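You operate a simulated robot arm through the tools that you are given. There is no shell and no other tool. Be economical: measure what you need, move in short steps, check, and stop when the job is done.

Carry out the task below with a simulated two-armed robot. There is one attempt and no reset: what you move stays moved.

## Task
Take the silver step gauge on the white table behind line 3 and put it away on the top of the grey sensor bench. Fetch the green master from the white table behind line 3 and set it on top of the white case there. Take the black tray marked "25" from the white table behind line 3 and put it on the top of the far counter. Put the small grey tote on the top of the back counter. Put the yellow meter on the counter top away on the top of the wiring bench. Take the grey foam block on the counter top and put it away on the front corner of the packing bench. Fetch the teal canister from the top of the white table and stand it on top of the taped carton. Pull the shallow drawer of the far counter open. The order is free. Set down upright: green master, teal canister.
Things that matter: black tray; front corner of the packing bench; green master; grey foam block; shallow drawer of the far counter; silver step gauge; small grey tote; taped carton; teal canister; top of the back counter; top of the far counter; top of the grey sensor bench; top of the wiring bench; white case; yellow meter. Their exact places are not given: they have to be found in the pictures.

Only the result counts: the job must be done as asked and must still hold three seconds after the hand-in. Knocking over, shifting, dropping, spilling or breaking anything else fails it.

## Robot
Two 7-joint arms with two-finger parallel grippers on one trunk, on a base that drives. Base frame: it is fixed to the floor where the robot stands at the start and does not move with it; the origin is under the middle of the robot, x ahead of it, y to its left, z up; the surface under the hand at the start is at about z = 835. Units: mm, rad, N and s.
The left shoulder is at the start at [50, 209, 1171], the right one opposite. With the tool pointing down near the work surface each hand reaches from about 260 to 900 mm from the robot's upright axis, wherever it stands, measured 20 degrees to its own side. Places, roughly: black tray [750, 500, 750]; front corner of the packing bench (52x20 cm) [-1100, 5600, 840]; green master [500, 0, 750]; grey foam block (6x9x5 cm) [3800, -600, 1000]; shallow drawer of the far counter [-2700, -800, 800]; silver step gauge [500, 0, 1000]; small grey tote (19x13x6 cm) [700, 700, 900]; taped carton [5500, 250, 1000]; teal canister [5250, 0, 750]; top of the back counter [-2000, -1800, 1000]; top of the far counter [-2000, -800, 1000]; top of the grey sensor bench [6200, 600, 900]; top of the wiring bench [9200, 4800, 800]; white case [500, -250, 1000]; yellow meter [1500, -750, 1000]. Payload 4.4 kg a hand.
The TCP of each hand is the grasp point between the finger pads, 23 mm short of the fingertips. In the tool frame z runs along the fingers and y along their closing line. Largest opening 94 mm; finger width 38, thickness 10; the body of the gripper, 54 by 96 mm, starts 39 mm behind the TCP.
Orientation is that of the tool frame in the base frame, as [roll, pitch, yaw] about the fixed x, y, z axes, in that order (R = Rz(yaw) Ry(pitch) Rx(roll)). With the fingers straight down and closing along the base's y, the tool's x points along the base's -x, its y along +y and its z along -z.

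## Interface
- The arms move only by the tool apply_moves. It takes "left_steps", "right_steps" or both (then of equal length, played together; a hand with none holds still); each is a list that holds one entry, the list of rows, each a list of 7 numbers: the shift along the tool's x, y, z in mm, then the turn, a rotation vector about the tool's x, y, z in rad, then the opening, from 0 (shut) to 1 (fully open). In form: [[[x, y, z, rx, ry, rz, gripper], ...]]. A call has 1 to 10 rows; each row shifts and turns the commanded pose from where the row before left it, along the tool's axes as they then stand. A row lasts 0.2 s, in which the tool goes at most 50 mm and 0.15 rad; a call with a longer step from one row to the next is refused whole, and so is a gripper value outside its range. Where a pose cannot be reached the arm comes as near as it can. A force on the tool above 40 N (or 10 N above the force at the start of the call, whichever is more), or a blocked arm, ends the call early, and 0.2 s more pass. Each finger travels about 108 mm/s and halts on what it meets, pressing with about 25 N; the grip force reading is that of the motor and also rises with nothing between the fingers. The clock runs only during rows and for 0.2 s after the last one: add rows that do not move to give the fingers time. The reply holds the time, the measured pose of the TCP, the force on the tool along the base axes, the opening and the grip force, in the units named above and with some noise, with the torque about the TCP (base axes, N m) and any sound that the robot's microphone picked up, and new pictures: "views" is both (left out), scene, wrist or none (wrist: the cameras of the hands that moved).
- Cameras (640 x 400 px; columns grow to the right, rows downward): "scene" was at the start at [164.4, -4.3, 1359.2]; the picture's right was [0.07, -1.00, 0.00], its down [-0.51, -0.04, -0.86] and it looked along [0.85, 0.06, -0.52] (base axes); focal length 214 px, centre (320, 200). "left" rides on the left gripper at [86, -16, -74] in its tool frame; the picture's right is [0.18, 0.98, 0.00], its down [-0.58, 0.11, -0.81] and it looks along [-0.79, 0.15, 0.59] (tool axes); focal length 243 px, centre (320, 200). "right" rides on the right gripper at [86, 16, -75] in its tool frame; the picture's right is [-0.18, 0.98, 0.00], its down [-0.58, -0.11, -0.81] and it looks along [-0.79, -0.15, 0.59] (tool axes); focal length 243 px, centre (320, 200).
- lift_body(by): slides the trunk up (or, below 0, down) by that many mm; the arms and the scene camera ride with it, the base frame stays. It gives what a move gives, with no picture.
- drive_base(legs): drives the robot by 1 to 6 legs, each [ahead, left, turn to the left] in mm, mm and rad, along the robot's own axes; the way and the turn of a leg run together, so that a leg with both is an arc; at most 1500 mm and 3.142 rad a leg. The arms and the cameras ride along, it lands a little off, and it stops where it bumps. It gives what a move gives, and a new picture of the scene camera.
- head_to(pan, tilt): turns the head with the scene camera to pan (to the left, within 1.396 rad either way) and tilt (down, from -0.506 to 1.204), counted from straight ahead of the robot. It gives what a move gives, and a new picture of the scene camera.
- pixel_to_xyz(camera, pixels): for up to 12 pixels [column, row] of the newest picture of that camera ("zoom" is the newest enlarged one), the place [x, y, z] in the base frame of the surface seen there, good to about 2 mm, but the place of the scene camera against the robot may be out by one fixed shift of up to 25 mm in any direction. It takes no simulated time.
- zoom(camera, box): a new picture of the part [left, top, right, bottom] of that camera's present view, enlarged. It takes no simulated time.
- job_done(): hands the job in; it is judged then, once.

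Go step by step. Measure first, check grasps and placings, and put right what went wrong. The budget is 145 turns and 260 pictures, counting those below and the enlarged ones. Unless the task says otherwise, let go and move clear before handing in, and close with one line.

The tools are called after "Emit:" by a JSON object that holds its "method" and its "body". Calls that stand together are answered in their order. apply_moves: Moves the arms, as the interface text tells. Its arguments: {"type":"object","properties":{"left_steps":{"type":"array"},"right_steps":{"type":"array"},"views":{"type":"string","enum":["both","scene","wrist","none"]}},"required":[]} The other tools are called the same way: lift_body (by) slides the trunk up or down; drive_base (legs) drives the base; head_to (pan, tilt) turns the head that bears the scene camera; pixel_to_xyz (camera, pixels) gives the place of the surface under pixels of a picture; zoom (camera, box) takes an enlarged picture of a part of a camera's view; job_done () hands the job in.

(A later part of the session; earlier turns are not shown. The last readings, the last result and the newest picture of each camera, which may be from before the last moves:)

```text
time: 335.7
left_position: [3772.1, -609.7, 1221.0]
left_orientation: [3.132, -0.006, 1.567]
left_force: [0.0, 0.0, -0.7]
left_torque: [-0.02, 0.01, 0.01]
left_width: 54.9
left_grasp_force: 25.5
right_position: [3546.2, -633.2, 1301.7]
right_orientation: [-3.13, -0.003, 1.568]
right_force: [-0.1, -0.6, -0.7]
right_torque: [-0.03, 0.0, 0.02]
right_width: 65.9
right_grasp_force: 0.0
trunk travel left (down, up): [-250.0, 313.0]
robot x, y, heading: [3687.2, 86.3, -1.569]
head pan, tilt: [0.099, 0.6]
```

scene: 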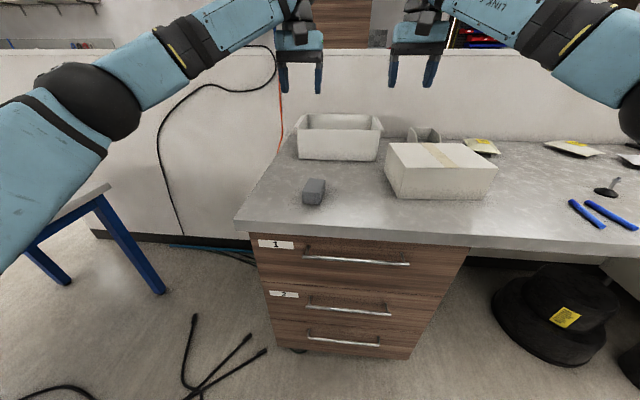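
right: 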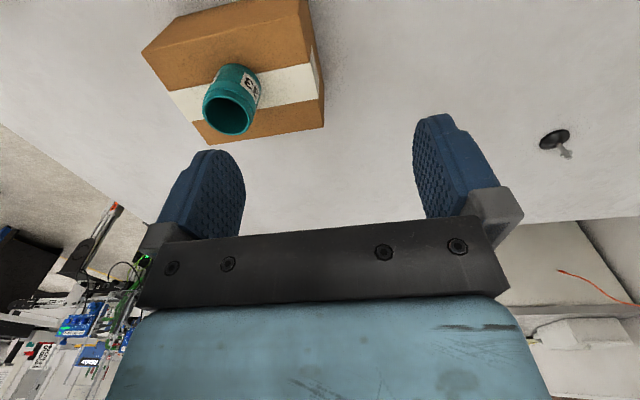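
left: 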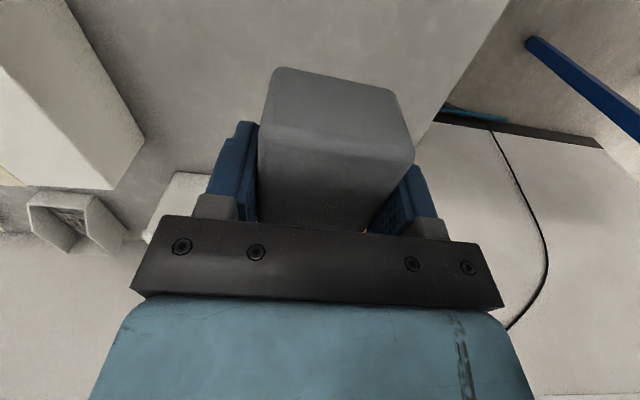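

Foam block held. Retract both hands, move to y≈−90, and look right along the aisle.

Emit:
{"method": "apply_moves", "body": {"left_steps": [[[45, 0, 0, 0, 0, 0, 0], [45, 0, 0, 0, 0, 0, 0], [45, 0, 0, 0, 0, 0, 0], [45, 0, 0, 0, 0, 0, 0], [45, 0, 0, 0, 0, 0, 0], [45, 0, 0, 0, 0, 0, 0]]], "right_steps": [[[48, -10, -5, 0, 0, 0, 0.7], [48, -10, -5, 0, 0, 0, 0.7], [48, -10, -5, 0, 0, 0, 0.7], [48, -10, -5, 0, 0, 0, 0.7], [48, -10, 0, 0, 0, 0, 0.7], [48, -10, 0, 0, 0, 0, 0.7]]], "views": "none"}}

Emit:
{"method": "drive_base", "body": {"legs": [[170, 0, 0], [0, -300, 0]]}}

Emit:
{"method": "head_to", "body": {"pan": -1.2, "tilt": 0.4}}

```text
time: 337.1
left_position: [3774.8, -337.8, 1222.2]
left_orientation: [3.133, -0.003, 1.566]
left_force: [-0.3, 0.3, 0.2]
left_torque: [-0.06, 0.0, 0.02]
left_width: 54.4
left_grasp_force: 25.0
right_position: [3486.9, -343.3, 1322.6]
right_orientation: [-3.132, -0.004, 1.565]
right_force: [-1.4, 0.1, -0.2]
right_torque: [-0.02, 0.03, 0.02]
right_width: 65.6
right_grasp_force: 0.1
trunk travel left (down, up): [-250.0, 313.0]
robot x, y, heading: [3690.5, 88.1, -1.575]
head pan, tilt: [0.099, 0.6]
```

```text
time: 341.4
left_position: [3473.3, -509.4, 1221.5]
left_orientation: [3.134, -0.007, 1.569]
left_force: [0.6, 0.0, -0.6]
left_torque: [0.03, 0.01, 0.01]
left_width: 54.1
left_grasp_force: 25.4
right_position: [3184.8, -517.0, 1321.3]
right_orientation: [-3.13, -0.004, 1.568]
right_force: [-0.4, 0.2, 1.1]
right_torque: [0.02, 0.02, 0.02]
right_width: 65.5
right_grasp_force: 0.1
trunk travel left (down, up): [-250.0, 313.0]
robot x, y, heading: [3379.3, -82.6, -1.575]
head pan, tilt: [0.099, 0.6]
```

scene: 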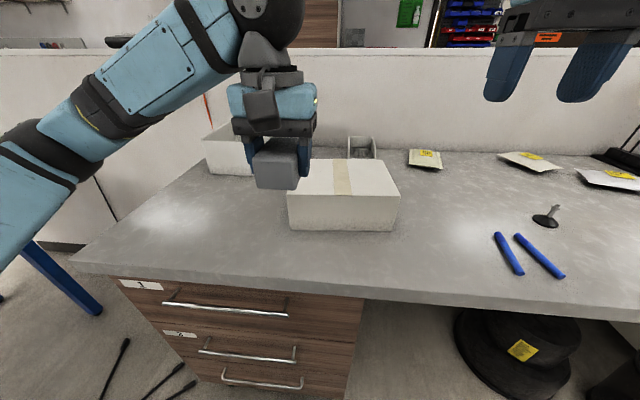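

```text
time: 342.9
left_position: [3472.7, -510.7, 1220.3]
left_orientation: [3.134, -0.007, 1.567]
left_force: [0.1, -0.5, 0.6]
left_torque: [0.01, 0.01, 0.05]
left_width: 54.3
left_grasp_force: 25.5
right_position: [3186.4, -516.9, 1322.0]
right_orientation: [-3.129, -0.002, 1.569]
right_force: [-0.4, 0.7, 0.2]
right_torque: [0.01, 0.02, -0.02]
right_width: 65.9
right_grasp_force: 0.0
trunk travel left (down, up): [-250.0, 313.0]
robot x, y, heading: [3386.3, -80.4, -1.568]
head pan, tilt: [-1.201, 0.4]
```

scene: 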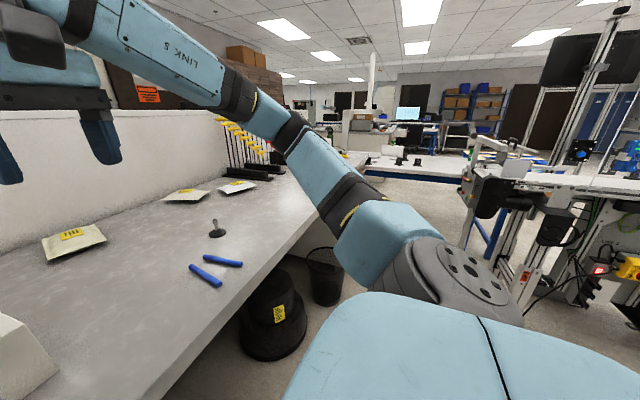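

Emit:
{"method": "pixel_to_xyz", "body": {"camera": "scene", "pixels": [[300, 320], [285, 290], [338, 280], [325, 255], [470, 185], [490, 215], [520, 260], [525, 330], [480, 245], [500, 185], [440, 175], [640, 270]]}}

Emit:
{"method": "zoom", "body": {"camera": "scene", "box": [220, 100, 560, 320]}}

```text
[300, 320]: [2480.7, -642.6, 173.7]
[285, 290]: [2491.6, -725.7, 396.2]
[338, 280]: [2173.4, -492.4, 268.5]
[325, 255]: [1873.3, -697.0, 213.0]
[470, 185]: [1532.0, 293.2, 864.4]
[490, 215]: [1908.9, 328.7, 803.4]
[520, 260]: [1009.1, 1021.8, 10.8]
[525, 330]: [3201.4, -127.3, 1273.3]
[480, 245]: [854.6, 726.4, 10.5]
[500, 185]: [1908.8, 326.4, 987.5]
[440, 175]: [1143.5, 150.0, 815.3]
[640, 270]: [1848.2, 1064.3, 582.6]
```

```text
1.82 times, centred on (390, 210) of scene
```

zoom: 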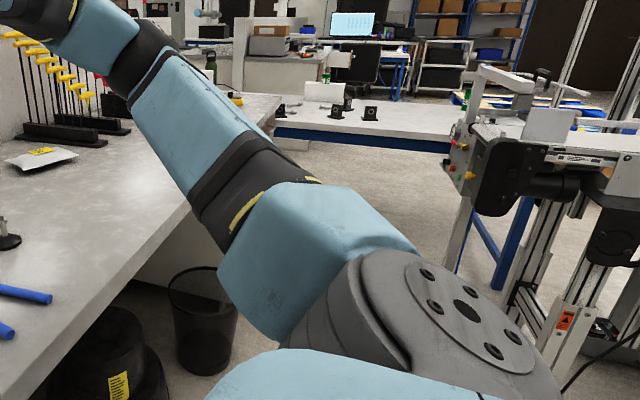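

Line 3's end is at y≈293–328, the basket reaches y≈−490: there's room for the base at y≈−75. Strafe right in steps to x≈1800.

Emit:
{"method": "drive_base", "body": {"legs": [[0, -800, 0]]}}

Emit:
{"method": "drive_base", "body": {"legs": [[0, -760, 0]]}}

Emit:
{"method": "head_to", "body": {"pan": -0.4, "tilt": 0.55}}

```text
time: 350.4
left_position: [2670.0, -508.3, 1221.4]
left_orientation: [3.134, -0.008, 1.568]
left_force: [0.9, 0.4, 0.1]
left_torque: [-0.02, 0.03, -0.02]
left_width: 54.3
left_grasp_force: 25.3
right_position: [2382.6, -514.7, 1322.1]
right_orientation: [-3.132, -0.004, 1.567]
right_force: [-0.5, 0.3, 0.5]
right_torque: [0.01, 0.02, 0.0]
right_width: 65.8
right_grasp_force: 0.1
trunk travel left (down, up): [-250.0, 313.0]
robot x, y, heading: [2582.4, -81.6, -1.575]
head pan, tilt: [-1.201, 0.4]
```

scene: 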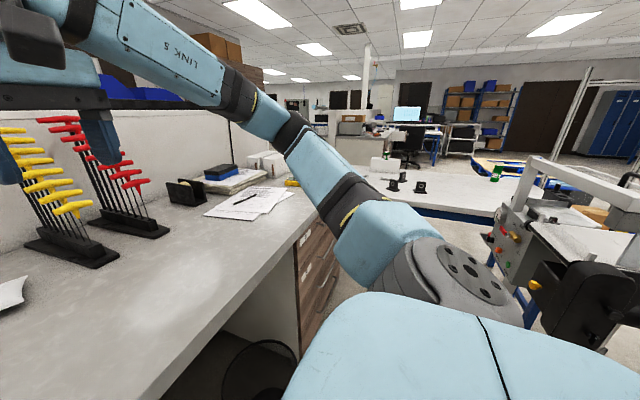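

```text
time: 357.4
left_position: [1911.5, -506.8, 1221.2]
left_orientation: [3.134, -0.006, 1.567]
left_force: [0.3, 0.5, -0.3]
left_torque: [0.03, -0.05, 0.0]
left_width: 54.2
left_grasp_force: 24.9
right_position: [1624.9, -513.3, 1322.5]
right_orientation: [-3.13, -0.003, 1.566]
right_force: [0.7, -0.8, -0.5]
right_torque: [0.01, -0.01, 0.0]
right_width: 65.8
right_grasp_force: 0.0
trunk travel left (down, up): [-250.0, 313.0]
robot x, y, heading: [1823.1, -79.9, -1.576]
head pan, tilt: [-1.201, 0.4]
```

scene: 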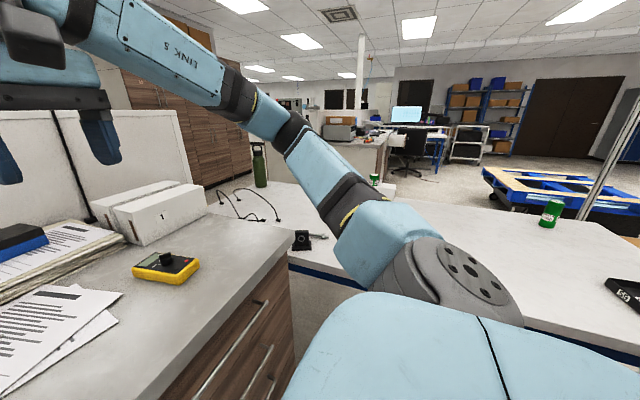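

```text
time: 358.6
left_position: [1912.8, -506.5, 1221.8]
left_orientation: [3.134, -0.006, 1.568]
left_force: [0.4, 0.2, -0.8]
left_torque: [-0.01, 0.04, 0.0]
left_width: 54.4
left_grasp_force: 25.1
right_position: [1624.3, -513.2, 1322.6]
right_orientation: [-3.131, -0.004, 1.566]
right_force: [0.0, 0.0, 1.1]
right_torque: [0.01, 0.04, -0.03]
right_width: 66.0
right_grasp_force: 0.0
trunk travel left (down, up): [-250.0, 313.0]
robot x, y, heading: [1824.2, -78.3, -1.577]
head pan, tilt: [-0.4, 0.55]
```

scene: 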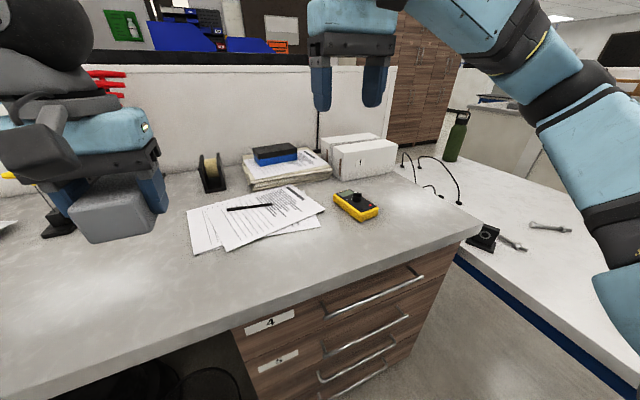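

Meter at (356,205). Bring the right hand near and view it.

Emit:
{"method": "apply_moves", "body": {"right_steps": [[[-12, -35, 25, 0, 0, 0, 0.8], [-12, -35, 25, 0, 0, 0, 1], [-12, -35, 25, 0, 0, 0, 1], [-12, -35, 25, 0, 0, 0, 1], [-12, -35, 25, 0, 0, 0, 1]]], "views": "wrist"}}

Emit:
{"method": "pixel_to_xyz", "body": {"camera": "scene", "pixels": [[334, 198], [378, 207], [360, 220], [350, 192], [356, 203]]}}

```text
time: 359.8
left_position: [1911.8, -506.2, 1221.0]
left_orientation: [3.133, -0.007, 1.568]
left_force: [0.2, -0.4, -0.5]
left_torque: [0.02, -0.03, 0.02]
left_width: 54.5
left_grasp_force: 25.2
right_position: [1445.0, -571.9, 1196.6]
right_orientation: [-3.131, -0.003, 1.567]
right_force: [-0.1, -0.5, 0.2]
right_torque: [-0.03, -0.04, 0.0]
right_width: 93.9
right_grasp_force: 0.1
trunk travel left (down, up): [-250.0, 313.0]
robot x, y, heading: [1824.0, -77.5, -1.575]
head pan, tilt: [-0.4, 0.55]
```

right: 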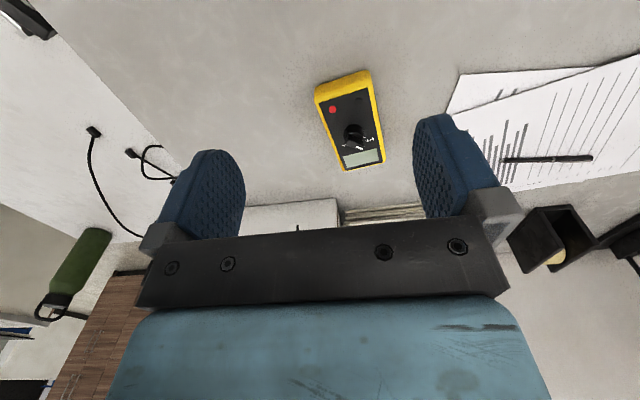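

```text
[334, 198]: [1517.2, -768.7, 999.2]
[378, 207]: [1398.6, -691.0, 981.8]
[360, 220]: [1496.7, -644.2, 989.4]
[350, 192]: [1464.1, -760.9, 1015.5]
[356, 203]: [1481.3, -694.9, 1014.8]
```

Emit:
{"method": "pixel_to_xyz", "body": {"camera": "right", "pixels": [[316, 101], [371, 84], [342, 168], [384, 160], [353, 130], [320, 108], [373, 92], [347, 172], [386, 155], [420, 60]]}}

Emit:
{"method": "zoom", "body": {"camera": "right", "box": [290, 50, 410, 190]}}

```text
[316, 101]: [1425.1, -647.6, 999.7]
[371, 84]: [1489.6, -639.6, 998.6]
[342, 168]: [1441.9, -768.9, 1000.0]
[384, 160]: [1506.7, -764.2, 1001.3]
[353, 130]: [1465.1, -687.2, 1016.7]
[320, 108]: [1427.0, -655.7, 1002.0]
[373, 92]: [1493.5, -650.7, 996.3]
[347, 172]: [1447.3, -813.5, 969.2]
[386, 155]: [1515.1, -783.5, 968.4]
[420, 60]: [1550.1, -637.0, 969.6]
```

```text
2.86 times, centred on (350, 120) of right
```

zoom: 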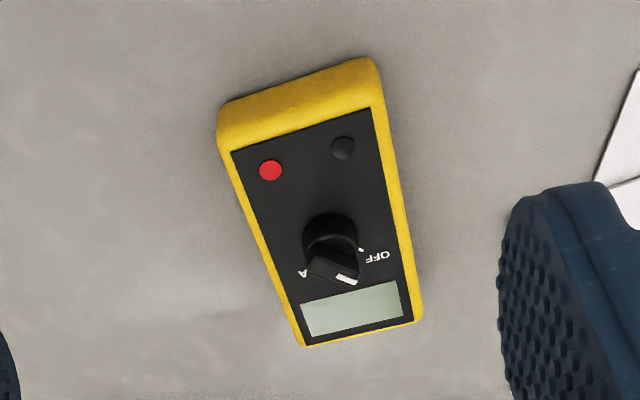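

Meter: centre (1466,−705), width 66, turned ~0.14 rad, top 1000. Align and descend to TCP z≈996.

Emit:
{"method": "apply_moves", "body": {"right_steps": [[[-44.3, 7, 0, 0, 0, 0, 1], [-44.3, 7, 0, 0, 0, 0, 1], [-44.3, 7, 0, 0, 0, 0, 1], [0, 0, 0, 0, 0, -0.142, 1], [0, 0, 45, 0, 0, 0, 1], [0, 0, 45, 0, 0, 0, 1], [0, 0, 40, 0, 0, 0, 1], [0, 0, 0, 0, 0, 0, 1]]], "views": "both"}}

```text
time: 361.6
left_position: [1912.6, -505.8, 1221.9]
left_orientation: [3.135, -0.007, 1.566]
left_force: [-0.9, -0.1, -0.7]
left_torque: [-0.01, -0.01, -0.01]
left_width: 54.2
left_grasp_force: 25.1
right_position: [1467.0, -706.0, 1068.1]
right_orientation: [-3.132, -0.004, 1.71]
right_force: [0.7, 0.4, -0.8]
right_torque: [-0.06, 0.01, -0.01]
right_width: 94.2
right_grasp_force: 0.1
trunk travel left (down, up): [-250.0, 313.0]
robot x, y, heading: [1818.7, -82.3, -1.574]
head pan, tilt: [-0.4, 0.55]
```

scene: 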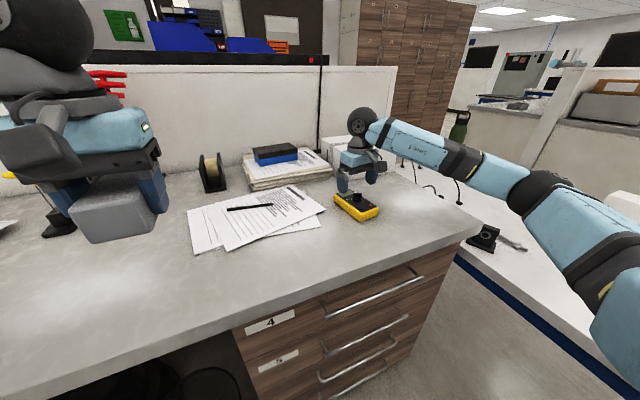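
right: 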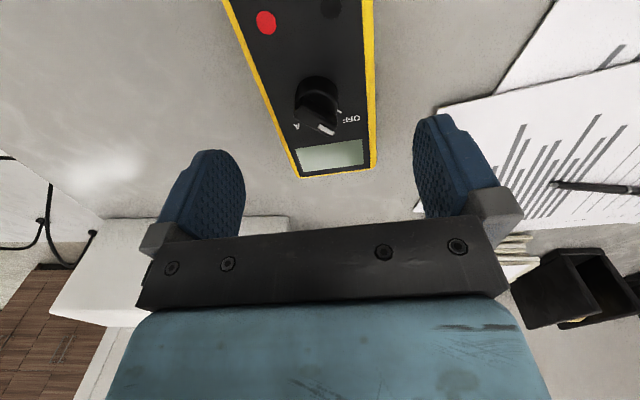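

Aligned. Descend and grip.

Emit:
{"method": "apply_moves", "body": {"right_steps": [[[0, 0, 40, 0, 0, 0, 1], [0, 0, 26, 0, 0, 0, 1], [0, 0, 6, 0, 0, 0, 1], [0, 0, 0, 0, 0, 0, 0.5], [0, 0, 0, 0, 0, 0, 0], [0, 0, 0, 0, 0, 0, 0], [0, 0, 0, 0, 0, 0, 0], [0, 0, -30, 0, 0, 0, 0], [0, 0, -50, 0, 0, 0, 0], [0, 0, -50, 0, 0, 0, 0]]], "views": "both"}}

```text
time: 363.8
left_position: [1911.3, -506.1, 1222.2]
left_orientation: [3.133, -0.007, 1.57]
left_force: [0.2, 0.5, -0.7]
left_torque: [-0.03, 0.0, 0.01]
left_width: 54.3
left_grasp_force: 24.7
right_position: [1468.7, -704.4, 1124.0]
right_orientation: [-3.129, -0.007, 1.71]
right_force: [0.6, 0.4, -3.6]
right_torque: [-0.02, 0.02, -0.02]
right_width: 71.8
right_grasp_force: 24.3
trunk travel left (down, up): [-250.0, 313.0]
robot x, y, heading: [1822.6, -82.9, -1.577]
head pan, tilt: [-0.4, 0.55]
```

scene: 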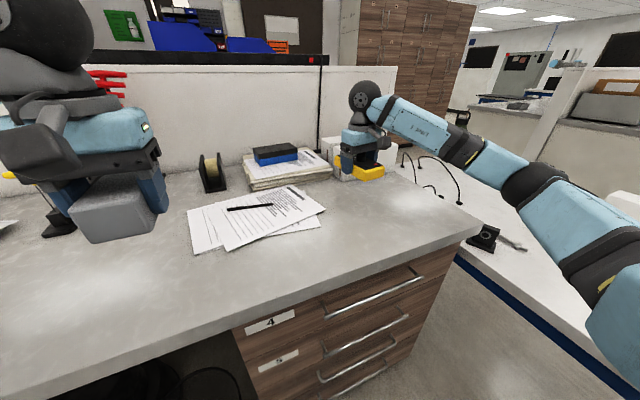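
right: 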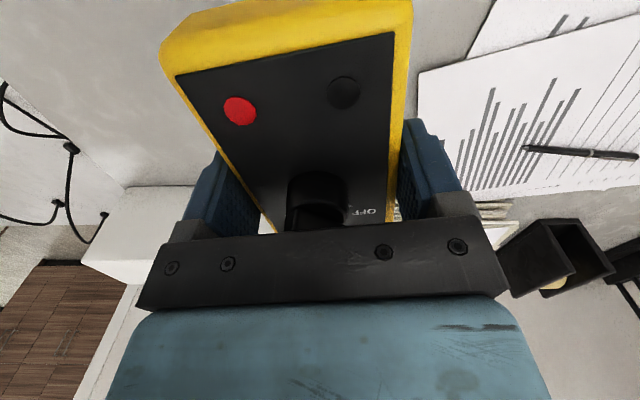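

Meter held (71.8 mm). Raise and retract the right hand.

Emit:
{"method": "apply_moves", "body": {"right_steps": [[[0, 0, -50, 0, 0, 0, 0], [0, 0, -50, 0, 0, 0, 0], [0, 0, -40, 0, 0, 0.142, 0], [35, 25, 0, 0, 0, 0, 0], [35, 25, 0, 0, 0, 0, 0], [35, 25, 0, 0, 0, 0, 0], [35, 25, 0, 0, 0, 0, 0], [35, 25, 0, 0, 0, 0, 0], [15, 25, 0, 0, 0, 0, 0]]], "views": "wrist"}}

Emit:
{"method": "drive_base", "body": {"legs": [[0, 930, 0.003], [0, 930, 0]]}}

```text
time: 365.8
left_position: [1913.4, -507.1, 1220.2]
left_orientation: [3.135, -0.008, 1.569]
left_force: [-0.6, -0.6, -0.9]
left_torque: [0.0, 0.03, 0.02]
left_width: 54.2
left_grasp_force: 25.2
right_position: [1620.1, -515.1, 1266.0]
right_orientation: [-3.128, -0.006, 1.569]
right_force: [0.2, 0.0, -4.0]
right_torque: [-0.01, 0.02, -0.01]
right_width: 71.8
right_grasp_force: 24.4
trunk travel left (down, up): [-250.0, 313.0]
robot x, y, heading: [1823.3, -76.6, -1.578]
head pan, tilt: [-0.4, 0.55]
```

right: 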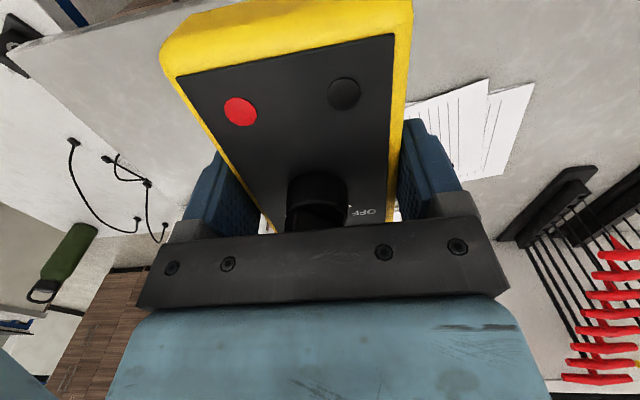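

```text
time: 382.4
left_position: [3775.5, -503.9, 1221.1]
left_orientation: [3.134, -0.006, 1.574]
left_force: [0.2, -0.7, -0.6]
left_torque: [0.02, 0.01, 0.0]
left_width: 54.3
left_grasp_force: 25.0
right_position: [3482.4, -513.5, 1265.5]
right_orientation: [-3.132, -0.002, 1.574]
right_force: [-0.2, 0.3, -3.7]
right_torque: [0.01, 0.0, -0.02]
right_width: 71.9
right_grasp_force: 24.6
trunk travel left (down, up): [-250.0, 313.0]
robot x, y, heading: [3681.4, -75.5, -1.569]
head pan, tilt: [-0.4, 0.55]
```

scene: 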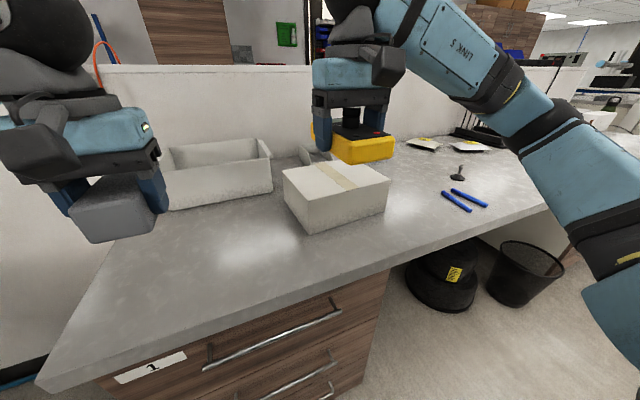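

At the bay again. Back up 180, extend arms forward as on the way in.

Emit:
{"method": "drive_base", "body": {"legs": [[-180, 0, 0]]}}

Emit:
{"method": "apply_moves", "body": {"left_steps": [[[-40, 2, -10, 0, 0, 0, 0], [-40, 2, -10, 0, 0, 0, 0], [-40, 2, -10, 0, 0, 0, 0], [-40, 2, -10, 0, 0, 0, 0], [-40, 2, -10, 0, 0, 0, 0], [-40, 2, -10, 0, 0, 0, 0], [-40, 2, -10, 0, 0, 0, 0]]], "right_steps": [[[-40, 10, -5, 0, 0, 0, 0], [-40, 10, -5, 0, 0, 0, 0], [-40, 10, -5, 0, 0, 0, 0], [-40, 10, -5, 0, 0, 0, 0], [-40, 10, -5, 0, 0, 0, 0], [-40, 10, -5, 0, 0, 0, 0], [-40, 10, -5, 0, 0, 0, 0]]], "views": "none"}}

Emit:
{"method": "drive_base", "body": {"legs": [[-500, -3, 0]]}}

```text
time: 383.9
left_position: [3774.5, -325.2, 1222.2]
left_orientation: [3.134, -0.009, 1.575]
left_force: [-0.9, -0.1, -0.2]
left_torque: [-0.01, -0.01, 0.04]
left_width: 54.3
left_grasp_force: 25.1
right_position: [3481.8, -334.3, 1265.9]
right_orientation: [-3.132, -0.002, 1.572]
right_force: [-2.0, 0.2, -3.1]
right_torque: [0.01, 0.0, 0.01]
right_width: 71.9
right_grasp_force: 24.8
trunk travel left (down, up): [-250.0, 313.0]
robot x, y, heading: [3686.4, 102.8, -1.573]
head pan, tilt: [-0.4, 0.55]
```

scene: 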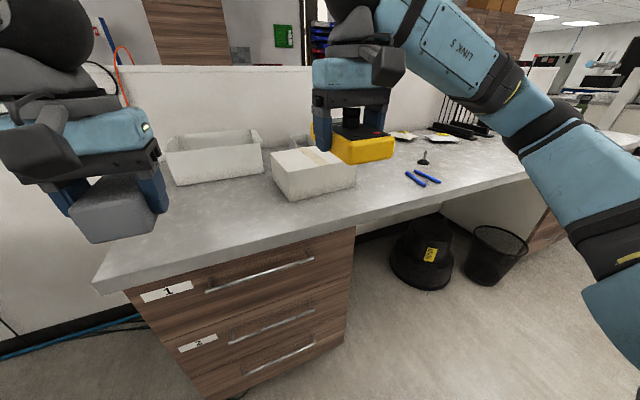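

```text
time: 385.5
left_position: [3790.0, -606.2, 1288.7]
left_orientation: [3.133, -0.008, 1.576]
left_force: [0.7, -1.2, -0.5]
left_torque: [0.04, -0.02, -0.01]
left_width: 54.3
left_grasp_force: 25.4
right_position: [3554.4, -617.7, 1298.0]
right_orientation: [-3.13, -0.006, 1.574]
right_force: [-0.2, -0.6, -4.3]
right_torque: [0.04, 0.0, -0.01]
right_width: 71.9
right_grasp_force: 25.2
trunk travel left (down, up): [-250.0, 313.0]
robot x, y, heading: [3682.1, 101.0, -1.572]
head pan, tilt: [-0.4, 0.55]
```

```text
time: 388.4
left_position: [3783.3, -101.1, 1288.4]
left_orientation: [3.133, -0.01, 1.57]
left_force: [0.4, -0.4, -0.7]
left_torque: [-0.04, -0.01, 0.02]
left_width: 54.4
left_grasp_force: 24.8
right_position: [3546.0, -110.2, 1300.3]
right_orientation: [-3.131, -0.005, 1.57]
right_force: [0.2, 0.0, -3.1]
right_torque: [0.0, -0.01, 0.01]
right_width: 71.9
right_grasp_force: 25.4
trunk travel left (down, up): [-250.0, 313.0]
robot x, y, heading: [3679.8, 608.3, -1.57]
head pan, tilt: [-0.4, 0.55]
```

scene: 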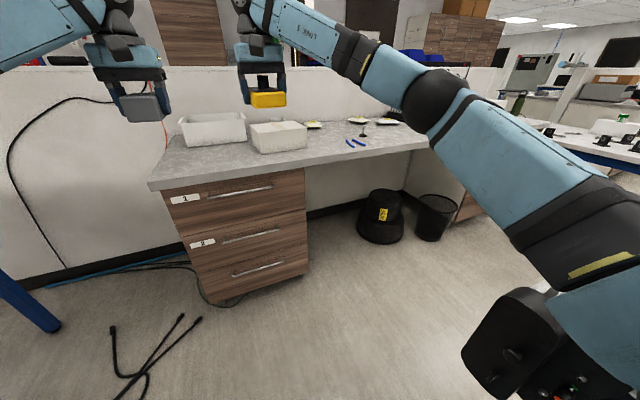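

Good. Continue reversing up the lane, staying at x≈3688.

Emit:
{"method": "drive_base", "body": {"legs": [[-60, 9, 0], [-540, 0, 0]]}}

Emit:
{"method": "drive_base", "body": {"legs": [[-600, 0, 0]]}}

```text
time: 392.1
left_position: [3792.5, 495.5, 1288.0]
left_orientation: [3.134, -0.008, 1.573]
left_force: [-0.7, -0.6, -0.8]
left_torque: [0.02, -0.01, 0.01]
left_width: 54.5
left_grasp_force: 25.0
right_position: [3556.4, 484.4, 1298.8]
right_orientation: [-3.129, -0.006, 1.571]
right_force: [-0.5, 0.2, -3.7]
right_torque: [0.01, 0.01, -0.01]
right_width: 71.9
right_grasp_force: 24.7
trunk travel left (down, up): [-250.0, 313.0]
robot x, y, heading: [3684.4, 1201.9, -1.571]
head pan, tilt: [-0.4, 0.55]
```

scene: 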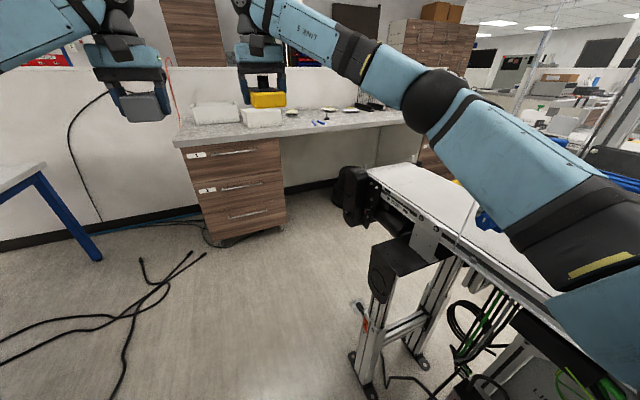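

```text
time: 395.5
left_position: [3798.2, 1103.2, 1289.5]
left_orientation: [3.137, -0.007, 1.58]
left_force: [-0.7, 0.1, 0.0]
left_torque: [0.02, -0.02, 0.02]
left_width: 54.5
left_grasp_force: 25.0
right_position: [3559.9, 1092.0, 1299.6]
right_orientation: [-3.127, -0.003, 1.576]
right_force: [0.7, 0.2, -2.9]
right_torque: [0.01, 0.02, 0.0]
right_width: 72.1
right_grasp_force: 24.8
trunk travel left (down, up): [-250.0, 313.0]
robot x, y, heading: [3684.7, 1809.7, -1.561]
head pan, tilt: [-0.4, 0.55]
```

scene: 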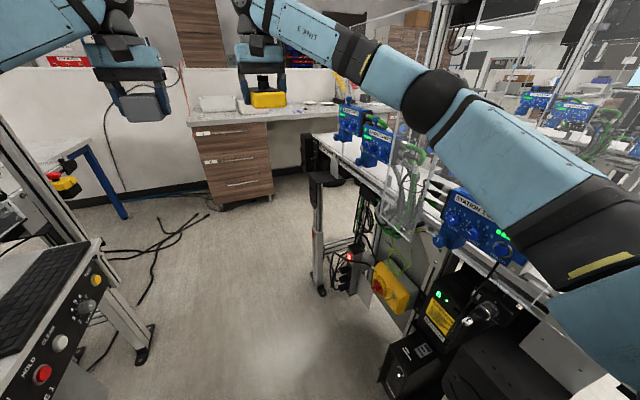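

Clear. Back out the rest of the lane to y≈2450, then turn west and look.

Emit:
{"method": "drive_base", "body": {"legs": [[-640, 0, -0.008]]}}

Emit:
{"method": "apply_moves", "body": {"left_steps": [[[45, 0, 0, 0, 0, 0, 0], [45, 0, 0, 0, 0, 0, 0], [45, 0, 0, 0, 0, 0, 0], [45, 0, 0, 0, 0, 0, 0], [45, 0, 0, 0, 0, 0, 0], [45, 0, 0, 0, 0, 0, 0]]], "right_steps": [[[45, -10, 0, 0, 0, 0, 0], [45, -10, 0, 0, 0, 0, 0], [45, -10, 0, 0, 0, 0, 0], [45, -10, 0, 0, 0, 0, 0], [45, -10, 0, 0, 0, 0, 0], [45, -10, 0, 0, 0, 0, 0]]], "views": "none"}}

Emit:
{"method": "drive_base", "body": {"legs": [[-100, 0, 0], [0, 0, -1.57]]}}

Emit:
{"method": "head_to", "body": {"pan": -0.3, "tilt": 0.2}}

```text
time: 399.1
left_position: [3787.5, 1738.9, 1288.3]
left_orientation: [3.134, -0.008, 1.571]
left_force: [0.6, -0.1, -0.5]
left_torque: [0.02, 0.01, 0.0]
left_width: 54.0
left_grasp_force: 25.5
right_position: [3550.9, 1728.6, 1297.8]
right_orientation: [-3.131, -0.005, 1.572]
right_force: [0.5, -0.1, -2.9]
right_torque: [-0.04, 0.0, 0.0]
right_width: 72.0
right_grasp_force: 25.7
trunk travel left (down, up): [-250.0, 313.0]
robot x, y, heading: [3684.3, 2443.6, -1.567]
head pan, tilt: [-0.4, 0.55]
```

scene: 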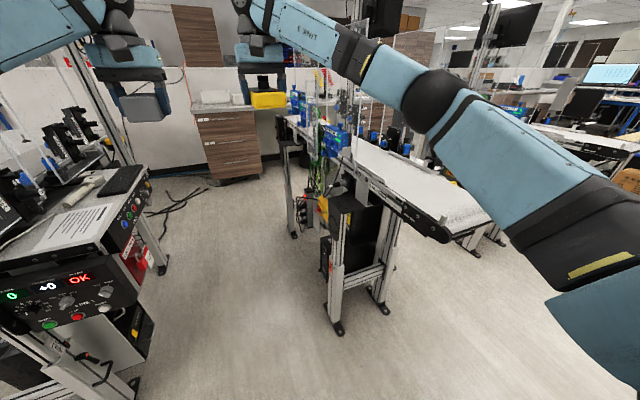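

```text
time: 400.5
left_position: [3788.2, 2011.3, 1291.9]
left_orientation: [3.134, -0.006, 1.572]
left_force: [0.0, 0.9, 0.5]
left_torque: [-0.02, -0.02, 0.04]
left_width: 54.2
left_grasp_force: 25.5
right_position: [3489.7, 2000.4, 1301.5]
right_orientation: [-3.131, -0.004, 1.57]
right_force: [0.5, 1.9, -2.8]
right_torque: [0.01, -0.01, 0.0]
right_width: 71.8
right_grasp_force: 24.8
trunk travel left (down, up): [-250.0, 313.0]
robot x, y, heading: [3681.2, 2445.6, -1.567]
head pan, tilt: [-0.4, 0.55]
```

```text
time: 405.4
left_position: [3245.3, 2438.2, 1292.9]
left_orientation: [3.134, -0.008, 0.01]
left_force: [0.7, -0.4, -0.5]
left_torque: [0.01, -0.02, 0.01]
left_width: 54.2
left_grasp_force: 25.2
right_position: [3231.6, 2734.6, 1300.6]
right_orientation: [-3.131, -0.006, 0.008]
right_force: [0.3, 0.1, -3.3]
right_torque: [0.04, -0.04, 0.0]
right_width: 72.0
right_grasp_force: 25.2
trunk travel left (down, up): [-250.0, 313.0]
robot x, y, heading: [3679.9, 2546.1, -3.128]
head pan, tilt: [-0.4, 0.55]
```

scene: 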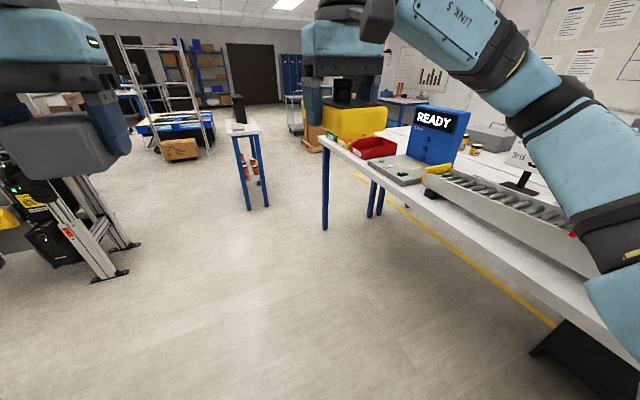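

```text
time: 406.3
left_position: [3245.8, 2438.6, 1292.0]
left_orientation: [3.131, -0.008, 0.008]
left_force: [-0.5, 0.5, 0.0]
left_torque: [0.02, -0.01, 0.0]
left_width: 54.4
left_grasp_force: 25.1
right_position: [3231.5, 2734.2, 1300.9]
right_orientation: [-3.13, -0.005, 0.007]
right_force: [-0.3, 0.6, -3.2]
right_torque: [0.03, -0.02, -0.01]
right_width: 71.9
right_grasp_force: 25.4
trunk travel left (down, up): [-250.0, 313.0]
robot x, y, heading: [3681.0, 2544.9, -3.135]
head pan, tilt: [-0.3, 0.201]
```

scene: 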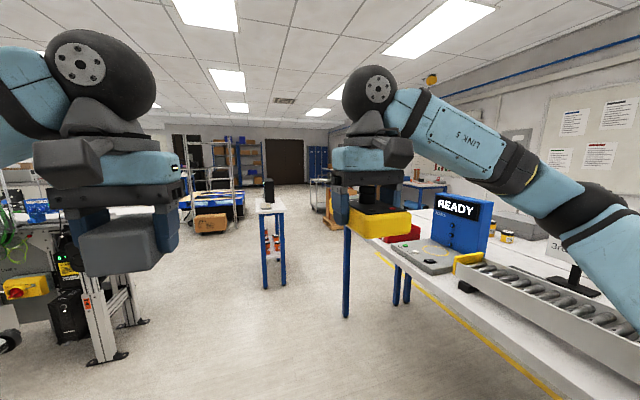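

Emit:
{"method": "pixel_to_xyz", "body": {"camera": "scene", "pixels": [[265, 285], [285, 285], [346, 312], [400, 300], [325, 225], [205, 228], [120, 355], [300, 195], [320, 185], [410, 195], [240, 180], [180, 225]]}}

Emit:
{"method": "zoom", "body": {"camera": "scene", "box": [170, 120, 470, 320]}}

```text
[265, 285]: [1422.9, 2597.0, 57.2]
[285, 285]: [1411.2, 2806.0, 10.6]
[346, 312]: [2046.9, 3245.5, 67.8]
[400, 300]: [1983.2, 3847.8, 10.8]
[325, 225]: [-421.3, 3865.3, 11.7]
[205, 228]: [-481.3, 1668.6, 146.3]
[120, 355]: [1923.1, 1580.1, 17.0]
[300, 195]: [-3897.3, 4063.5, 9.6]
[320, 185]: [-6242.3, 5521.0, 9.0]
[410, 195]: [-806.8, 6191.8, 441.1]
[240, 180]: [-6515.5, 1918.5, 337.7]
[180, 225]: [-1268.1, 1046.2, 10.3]
```

```text
2.00 times, centred on (320, 220) of scene
```

zoom: 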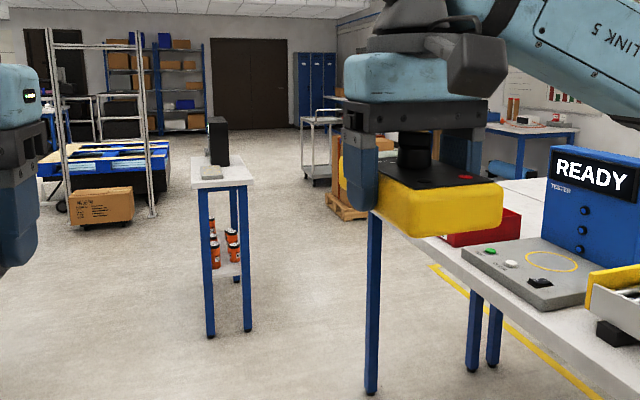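

A stand at (1420, 2600–2800) and the white table's west end (x≈2000, y≥3200) frame the way NW. Drive to (2250,2480) and look closer.

Emit:
{"method": "drive_base", "body": {"legs": [[1420, 40, 0]]}}

Emit:
{"method": "head_to", "body": {"pan": -0.75, "tilt": 0.45}}

```text
time: 413.4
left_position: [1810.8, 2380.5, 1291.6]
left_orientation: [3.133, -0.009, 0.013]
left_force: [-0.3, 0.6, -0.2]
left_torque: [0.0, 0.0, 0.02]
left_width: 54.6
left_grasp_force: 25.7
right_position: [1797.2, 2678.5, 1300.3]
right_orientation: [-3.131, -0.004, 0.01]
right_force: [0.3, -0.2, -3.3]
right_torque: [0.04, -0.04, 0.0]
right_width: 71.9
right_grasp_force: 25.2
trunk travel left (down, up): [-250.0, 313.0]
robot x, y, heading: [2250.9, 2493.2, -3.128]
head pan, tilt: [-0.3, 0.201]
```

scene: 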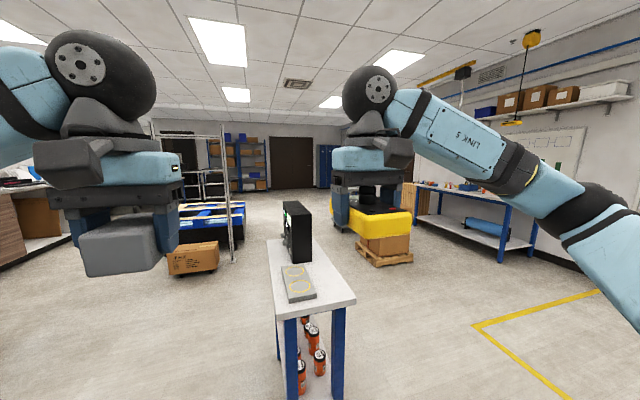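

```text
time: 414.3
left_position: [1810.5, 2380.8, 1291.7]
left_orientation: [3.133, -0.009, 0.012]
left_force: [-1.0, -0.1, -0.6]
left_torque: [0.01, 0.02, -0.01]
left_width: 54.3
left_grasp_force: 24.7
right_position: [1796.0, 2678.6, 1300.2]
right_orientation: [-3.13, -0.005, 0.011]
right_force: [0.2, 0.1, -3.3]
right_torque: [0.0, 0.02, -0.01]
right_width: 71.8
right_grasp_force: 25.4
trunk travel left (down, up): [-250.0, 313.0]
robot x, y, heading: [2247.4, 2489.3, -3.13]
head pan, tilt: [-0.75, 0.45]
```

scene: 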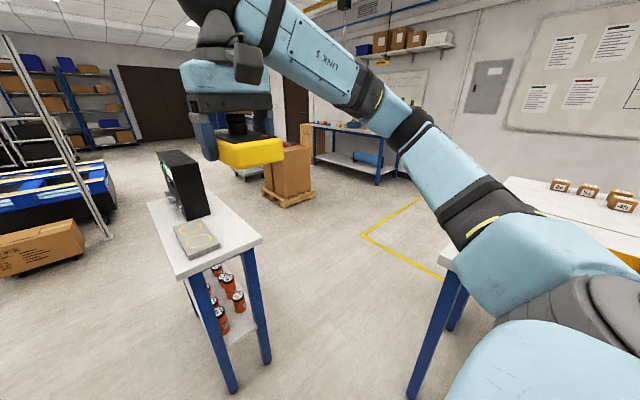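

Emit:
{"method": "pixel_to_xyz", "body": {"camera": "scene", "pixels": [[182, 278], [261, 240], [150, 205], [222, 190], [410, 398], [445, 262], [265, 362], [390, 142], [378, 183], [316, 125], [310, 195], [265, 190]]}}

Emit:
{"method": "zoom", "body": {"camera": "scene", "box": [260, 100, 440, 220]}}

```text
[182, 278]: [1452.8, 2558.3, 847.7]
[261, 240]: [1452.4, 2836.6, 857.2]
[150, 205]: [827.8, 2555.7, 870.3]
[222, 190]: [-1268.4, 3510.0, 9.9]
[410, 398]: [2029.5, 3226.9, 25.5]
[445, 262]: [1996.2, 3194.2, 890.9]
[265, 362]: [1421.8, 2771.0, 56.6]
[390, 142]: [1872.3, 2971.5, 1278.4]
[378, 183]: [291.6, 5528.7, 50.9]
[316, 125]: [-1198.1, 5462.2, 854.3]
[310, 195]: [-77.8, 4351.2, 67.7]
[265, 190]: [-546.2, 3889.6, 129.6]
```

```text
3.33 times, centred on (350, 160) of scene
```

zoom: 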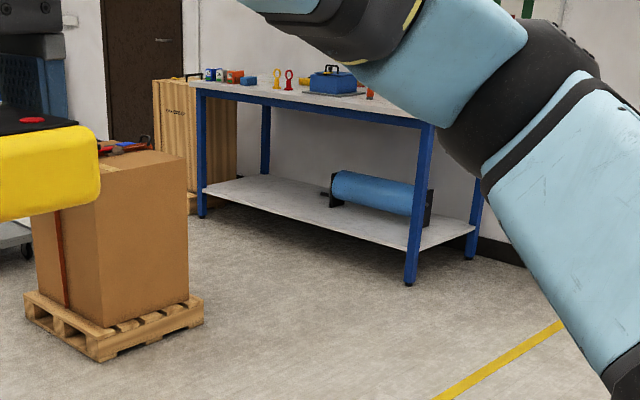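

The gap between stand and table corner is ~650 mm; I look down to measure my own base width.

Emit:
{"method": "head_to", "body": {"pan": 0.0, "tilt": 1.2}}

```text
time: 415.4
left_position: [1809.9, 2380.2, 1290.9]
left_orientation: [3.133, -0.008, 0.012]
left_force: [-0.9, 0.2, -0.1]
left_torque: [0.0, 0.02, 0.02]
left_width: 54.2
left_grasp_force: 24.9
right_position: [1797.2, 2678.7, 1299.9]
right_orientation: [-3.132, -0.004, 0.009]
right_force: [-0.2, 0.4, -3.5]
right_torque: [0.02, -0.02, -0.01]
right_width: 72.0
right_grasp_force: 24.7
trunk travel left (down, up): [-250.0, 313.0]
robot x, y, heading: [2246.8, 2489.2, -3.132]
head pan, tilt: [0.0, 1.201]
```

scene: 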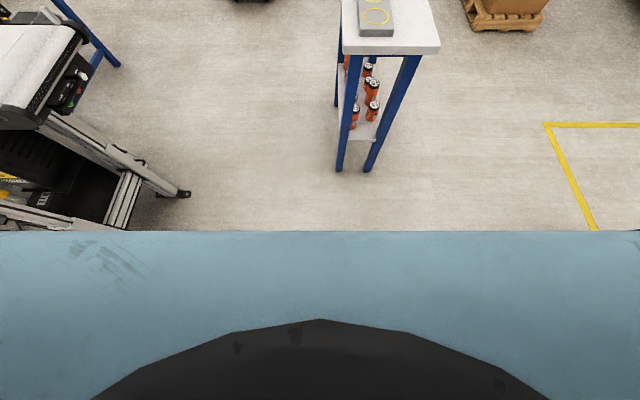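

Emit:
{"method": "pixel_to_xyz", "body": {"camera": "scene", "pixels": [[86, 40], [90, 75], [185, 192], [120, 66], [340, 40], [338, 168], [20, 20], [300, 240], [20, 240], [620, 240], [70, 110]]}}

```text
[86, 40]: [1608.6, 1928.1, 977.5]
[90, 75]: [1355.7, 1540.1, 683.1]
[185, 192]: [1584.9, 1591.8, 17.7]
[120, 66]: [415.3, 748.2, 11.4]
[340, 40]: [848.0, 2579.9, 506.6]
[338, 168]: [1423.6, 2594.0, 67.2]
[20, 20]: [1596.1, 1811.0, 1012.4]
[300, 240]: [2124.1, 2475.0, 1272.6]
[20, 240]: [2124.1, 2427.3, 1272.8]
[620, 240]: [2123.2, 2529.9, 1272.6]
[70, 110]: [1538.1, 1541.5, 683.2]
```

At floor level there is 1 m between line 3's feet and the stand, and the tail/stand gap above suits y≈2238. Strafe left and pass.

Emit:
{"method": "drive_base", "body": {"legs": [[0, 250, -0.01], [700, 0, 0]]}}

Emit:
{"method": "drive_base", "body": {"legs": [[1150, 0, 0]]}}

```text
time: 421.6
left_position: [1115.5, 2133.8, 1292.2]
left_orientation: [3.132, -0.008, 0.004]
left_force: [0.4, -0.2, -0.3]
left_torque: [0.0, -0.02, -0.01]
left_width: 54.4
left_grasp_force: 25.2
right_position: [1106.1, 2430.2, 1301.3]
right_orientation: [-3.131, -0.004, 0.002]
right_force: [-0.1, 0.5, -3.6]
right_torque: [0.0, -0.06, -0.01]
right_width: 71.9
right_grasp_force: 25.0
trunk travel left (down, up): [-250.0, 313.0]
robot x, y, heading: [1554.3, 2237.0, -3.142]
head pan, tilt: [0.0, 1.201]
```

scene: 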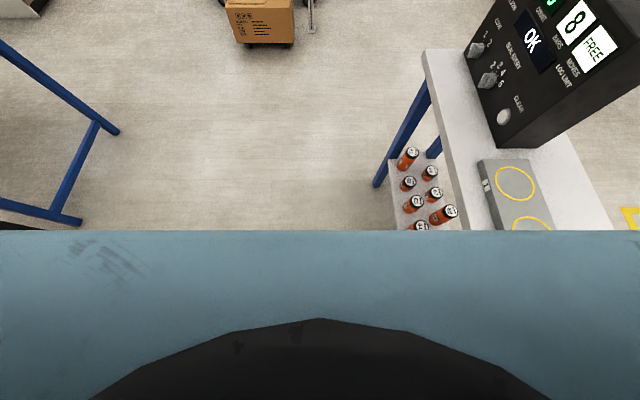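

```text
time: 427.5
left_position: [-38.7, 2133.9, 1292.0]
left_orientation: [3.132, -0.008, -0.003]
left_force: [-0.7, -0.3, -0.9]
left_torque: [-0.02, 0.0, 0.02]
left_width: 54.0
left_grasp_force: 24.9
right_position: [-47.4, 2431.4, 1300.4]
right_orientation: [-3.132, -0.005, -0.005]
right_force: [0.0, 1.2, -3.7]
right_torque: [0.0, 0.01, -0.02]
right_width: 71.8
right_grasp_force: 25.3
trunk travel left (down, up): [-250.0, 313.0]
robot x, y, heading: [399.3, 2240.0, 3.142]
head pan, tilt: [0.0, 1.201]
```

scene: 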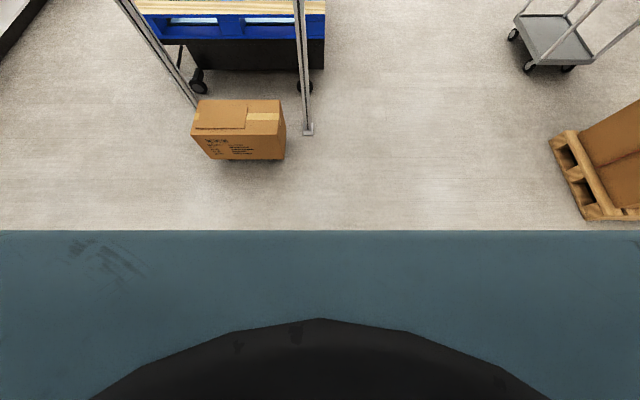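

Passed. Turn right to face north, drive up to y≈4750, and look at the packing bench.

Emit:
{"method": "drive_base", "body": {"legs": [[0, 0, -1.57], [1300, 0, 0], [1150, 0, 0]]}}

Emit:
{"method": "head_to", "body": {"pan": 0.6, "tilt": 0.4}}

```text
time: 443.4
left_position: [285.2, 5133.5, 1292.8]
left_orientation: [3.132, -0.006, -1.561]
left_force: [0.0, 0.7, -0.1]
left_torque: [-0.02, -0.01, -0.02]
left_width: 54.1
left_grasp_force: 25.5
right_position: [582.5, 5146.3, 1301.2]
right_orientation: [-3.133, -0.007, -1.563]
right_force: [-0.7, -0.5, -4.0]
right_torque: [0.0, 0.03, -0.02]
right_width: 71.9
right_grasp_force: 24.8
trunk travel left (down, up): [-250.0, 313.0]
robot x, y, heading: [395.9, 4697.3, 1.578]
head pan, tilt: [0.0, 1.201]
```

scene: 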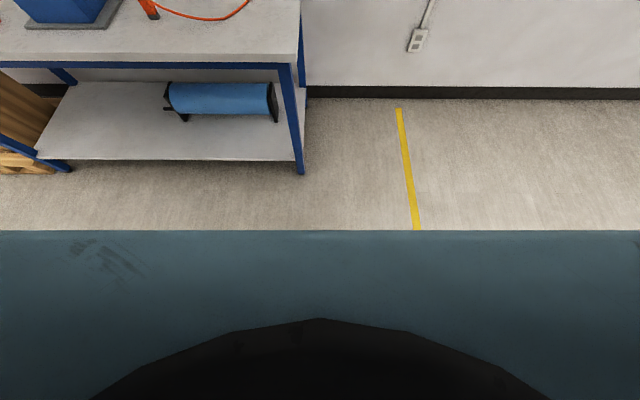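

```text
time: 444.5
left_position: [286.6, 5134.4, 1291.5]
left_orientation: [3.131, -0.008, -1.562]
left_force: [-0.2, -0.3, 0.6]
left_torque: [0.01, -0.01, -0.01]
left_width: 54.4
left_grasp_force: 24.9
right_position: [583.1, 5146.8, 1300.5]
right_orientation: [-3.13, -0.005, -1.561]
right_force: [1.3, -0.1, -3.4]
right_torque: [-0.02, 0.03, 0.0]
right_width: 71.9
right_grasp_force: 24.7
trunk travel left (down, up): [-250.0, 313.0]
robot x, y, heading: [398.9, 4699.6, 1.58]
head pan, tilt: [0.6, 0.4]
```

scene: 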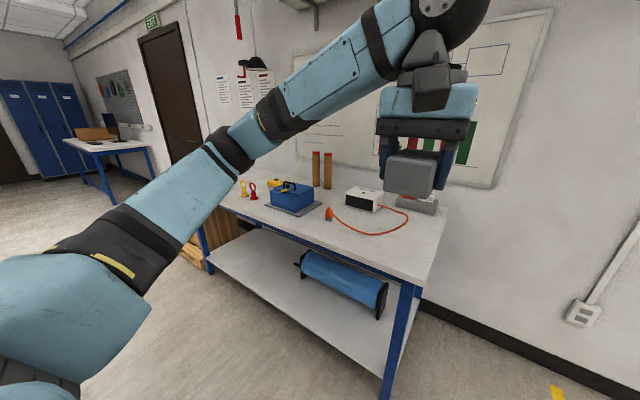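

Move ahead 150 then strafe left to x≈−950.

Emit:
{"method": "drive_base", "body": {"legs": [[150, 0, -0.008], [0, 1350, 0]]}}

Emit:
{"method": "head_to", "body": {"pan": 0.1, "tilt": 0.65}}

```text
time: 457.6
left_position: [-1080.9, 5274.0, 1292.5]
left_orientation: [3.133, -0.007, -1.563]
left_force: [-0.8, 0.0, -0.2]
left_torque: [-0.01, -0.03, 0.0]
left_width: 54.2
left_grasp_force: 24.6
right_position: [-783.7, 5287.9, 1300.2]
right_orientation: [-3.132, -0.005, -1.564]
right_force: [0.1, 0.1, -3.8]
right_torque: [-0.04, -0.04, 0.0]
right_width: 71.8
right_grasp_force: 24.9
trunk travel left (down, up): [-250.0, 313.0]
robot x, y, heading: [-971.3, 4835.7, 1.582]
head pan, tilt: [0.6, 0.4]
```

scene: 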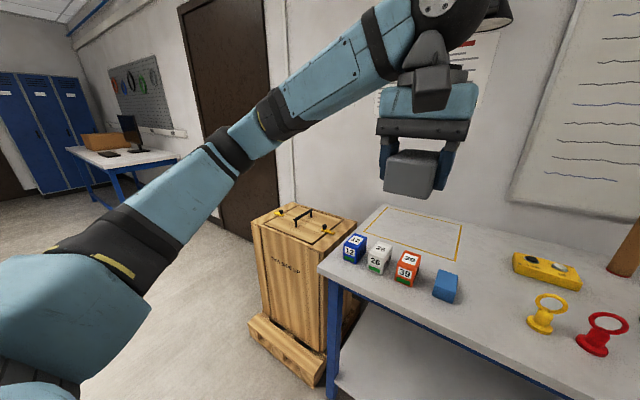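

```text
time: 458.6
left_position: [-1081.7, 5274.3, 1291.7]
left_orientation: [3.133, -0.006, -1.562]
left_force: [0.3, 0.3, 0.6]
left_torque: [-0.03, -0.02, -0.05]
left_width: 54.2
left_grasp_force: 25.1
right_position: [-784.3, 5286.6, 1299.6]
right_orientation: [-3.13, -0.006, -1.564]
right_force: [-0.4, 0.1, -3.4]
right_torque: [0.0, -0.01, 0.0]
right_width: 72.2
right_grasp_force: 25.1
trunk travel left (down, up): [-250.0, 313.0]
robot x, y, heading: [-971.4, 4838.7, 1.582]
head pan, tilt: [0.099, 0.649]
```

scene: 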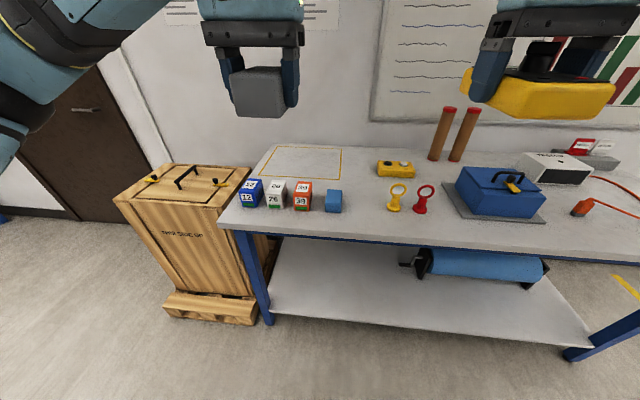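

Emit:
{"method": "pixel_to_xyz", "body": {"camera": "scene", "pixels": [[259, 174], [341, 178], [274, 145], [341, 149], [250, 190], [275, 190], [303, 193], [333, 200], [225, 225], [300, 230], [360, 210], [355, 190]]}}

Emit:
{"method": "zoom", "body": {"camera": "scene", "box": [200, 130, 440, 280]}}

```text
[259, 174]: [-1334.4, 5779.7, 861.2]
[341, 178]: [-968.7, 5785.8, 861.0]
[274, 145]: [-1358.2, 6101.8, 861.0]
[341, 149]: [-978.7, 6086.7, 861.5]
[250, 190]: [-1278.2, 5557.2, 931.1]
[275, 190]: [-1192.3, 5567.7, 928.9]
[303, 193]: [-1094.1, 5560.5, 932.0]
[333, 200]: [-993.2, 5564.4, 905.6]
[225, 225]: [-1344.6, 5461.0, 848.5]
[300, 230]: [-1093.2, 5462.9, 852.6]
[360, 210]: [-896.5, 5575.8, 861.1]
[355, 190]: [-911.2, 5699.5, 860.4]
```

```text
2.67 times, centred on (320, 205) of scene
```

zoom: 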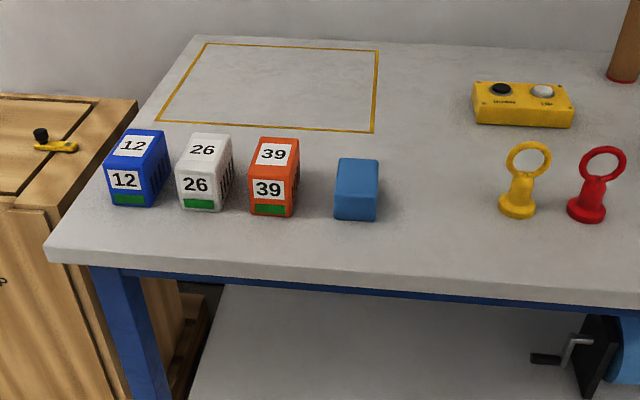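

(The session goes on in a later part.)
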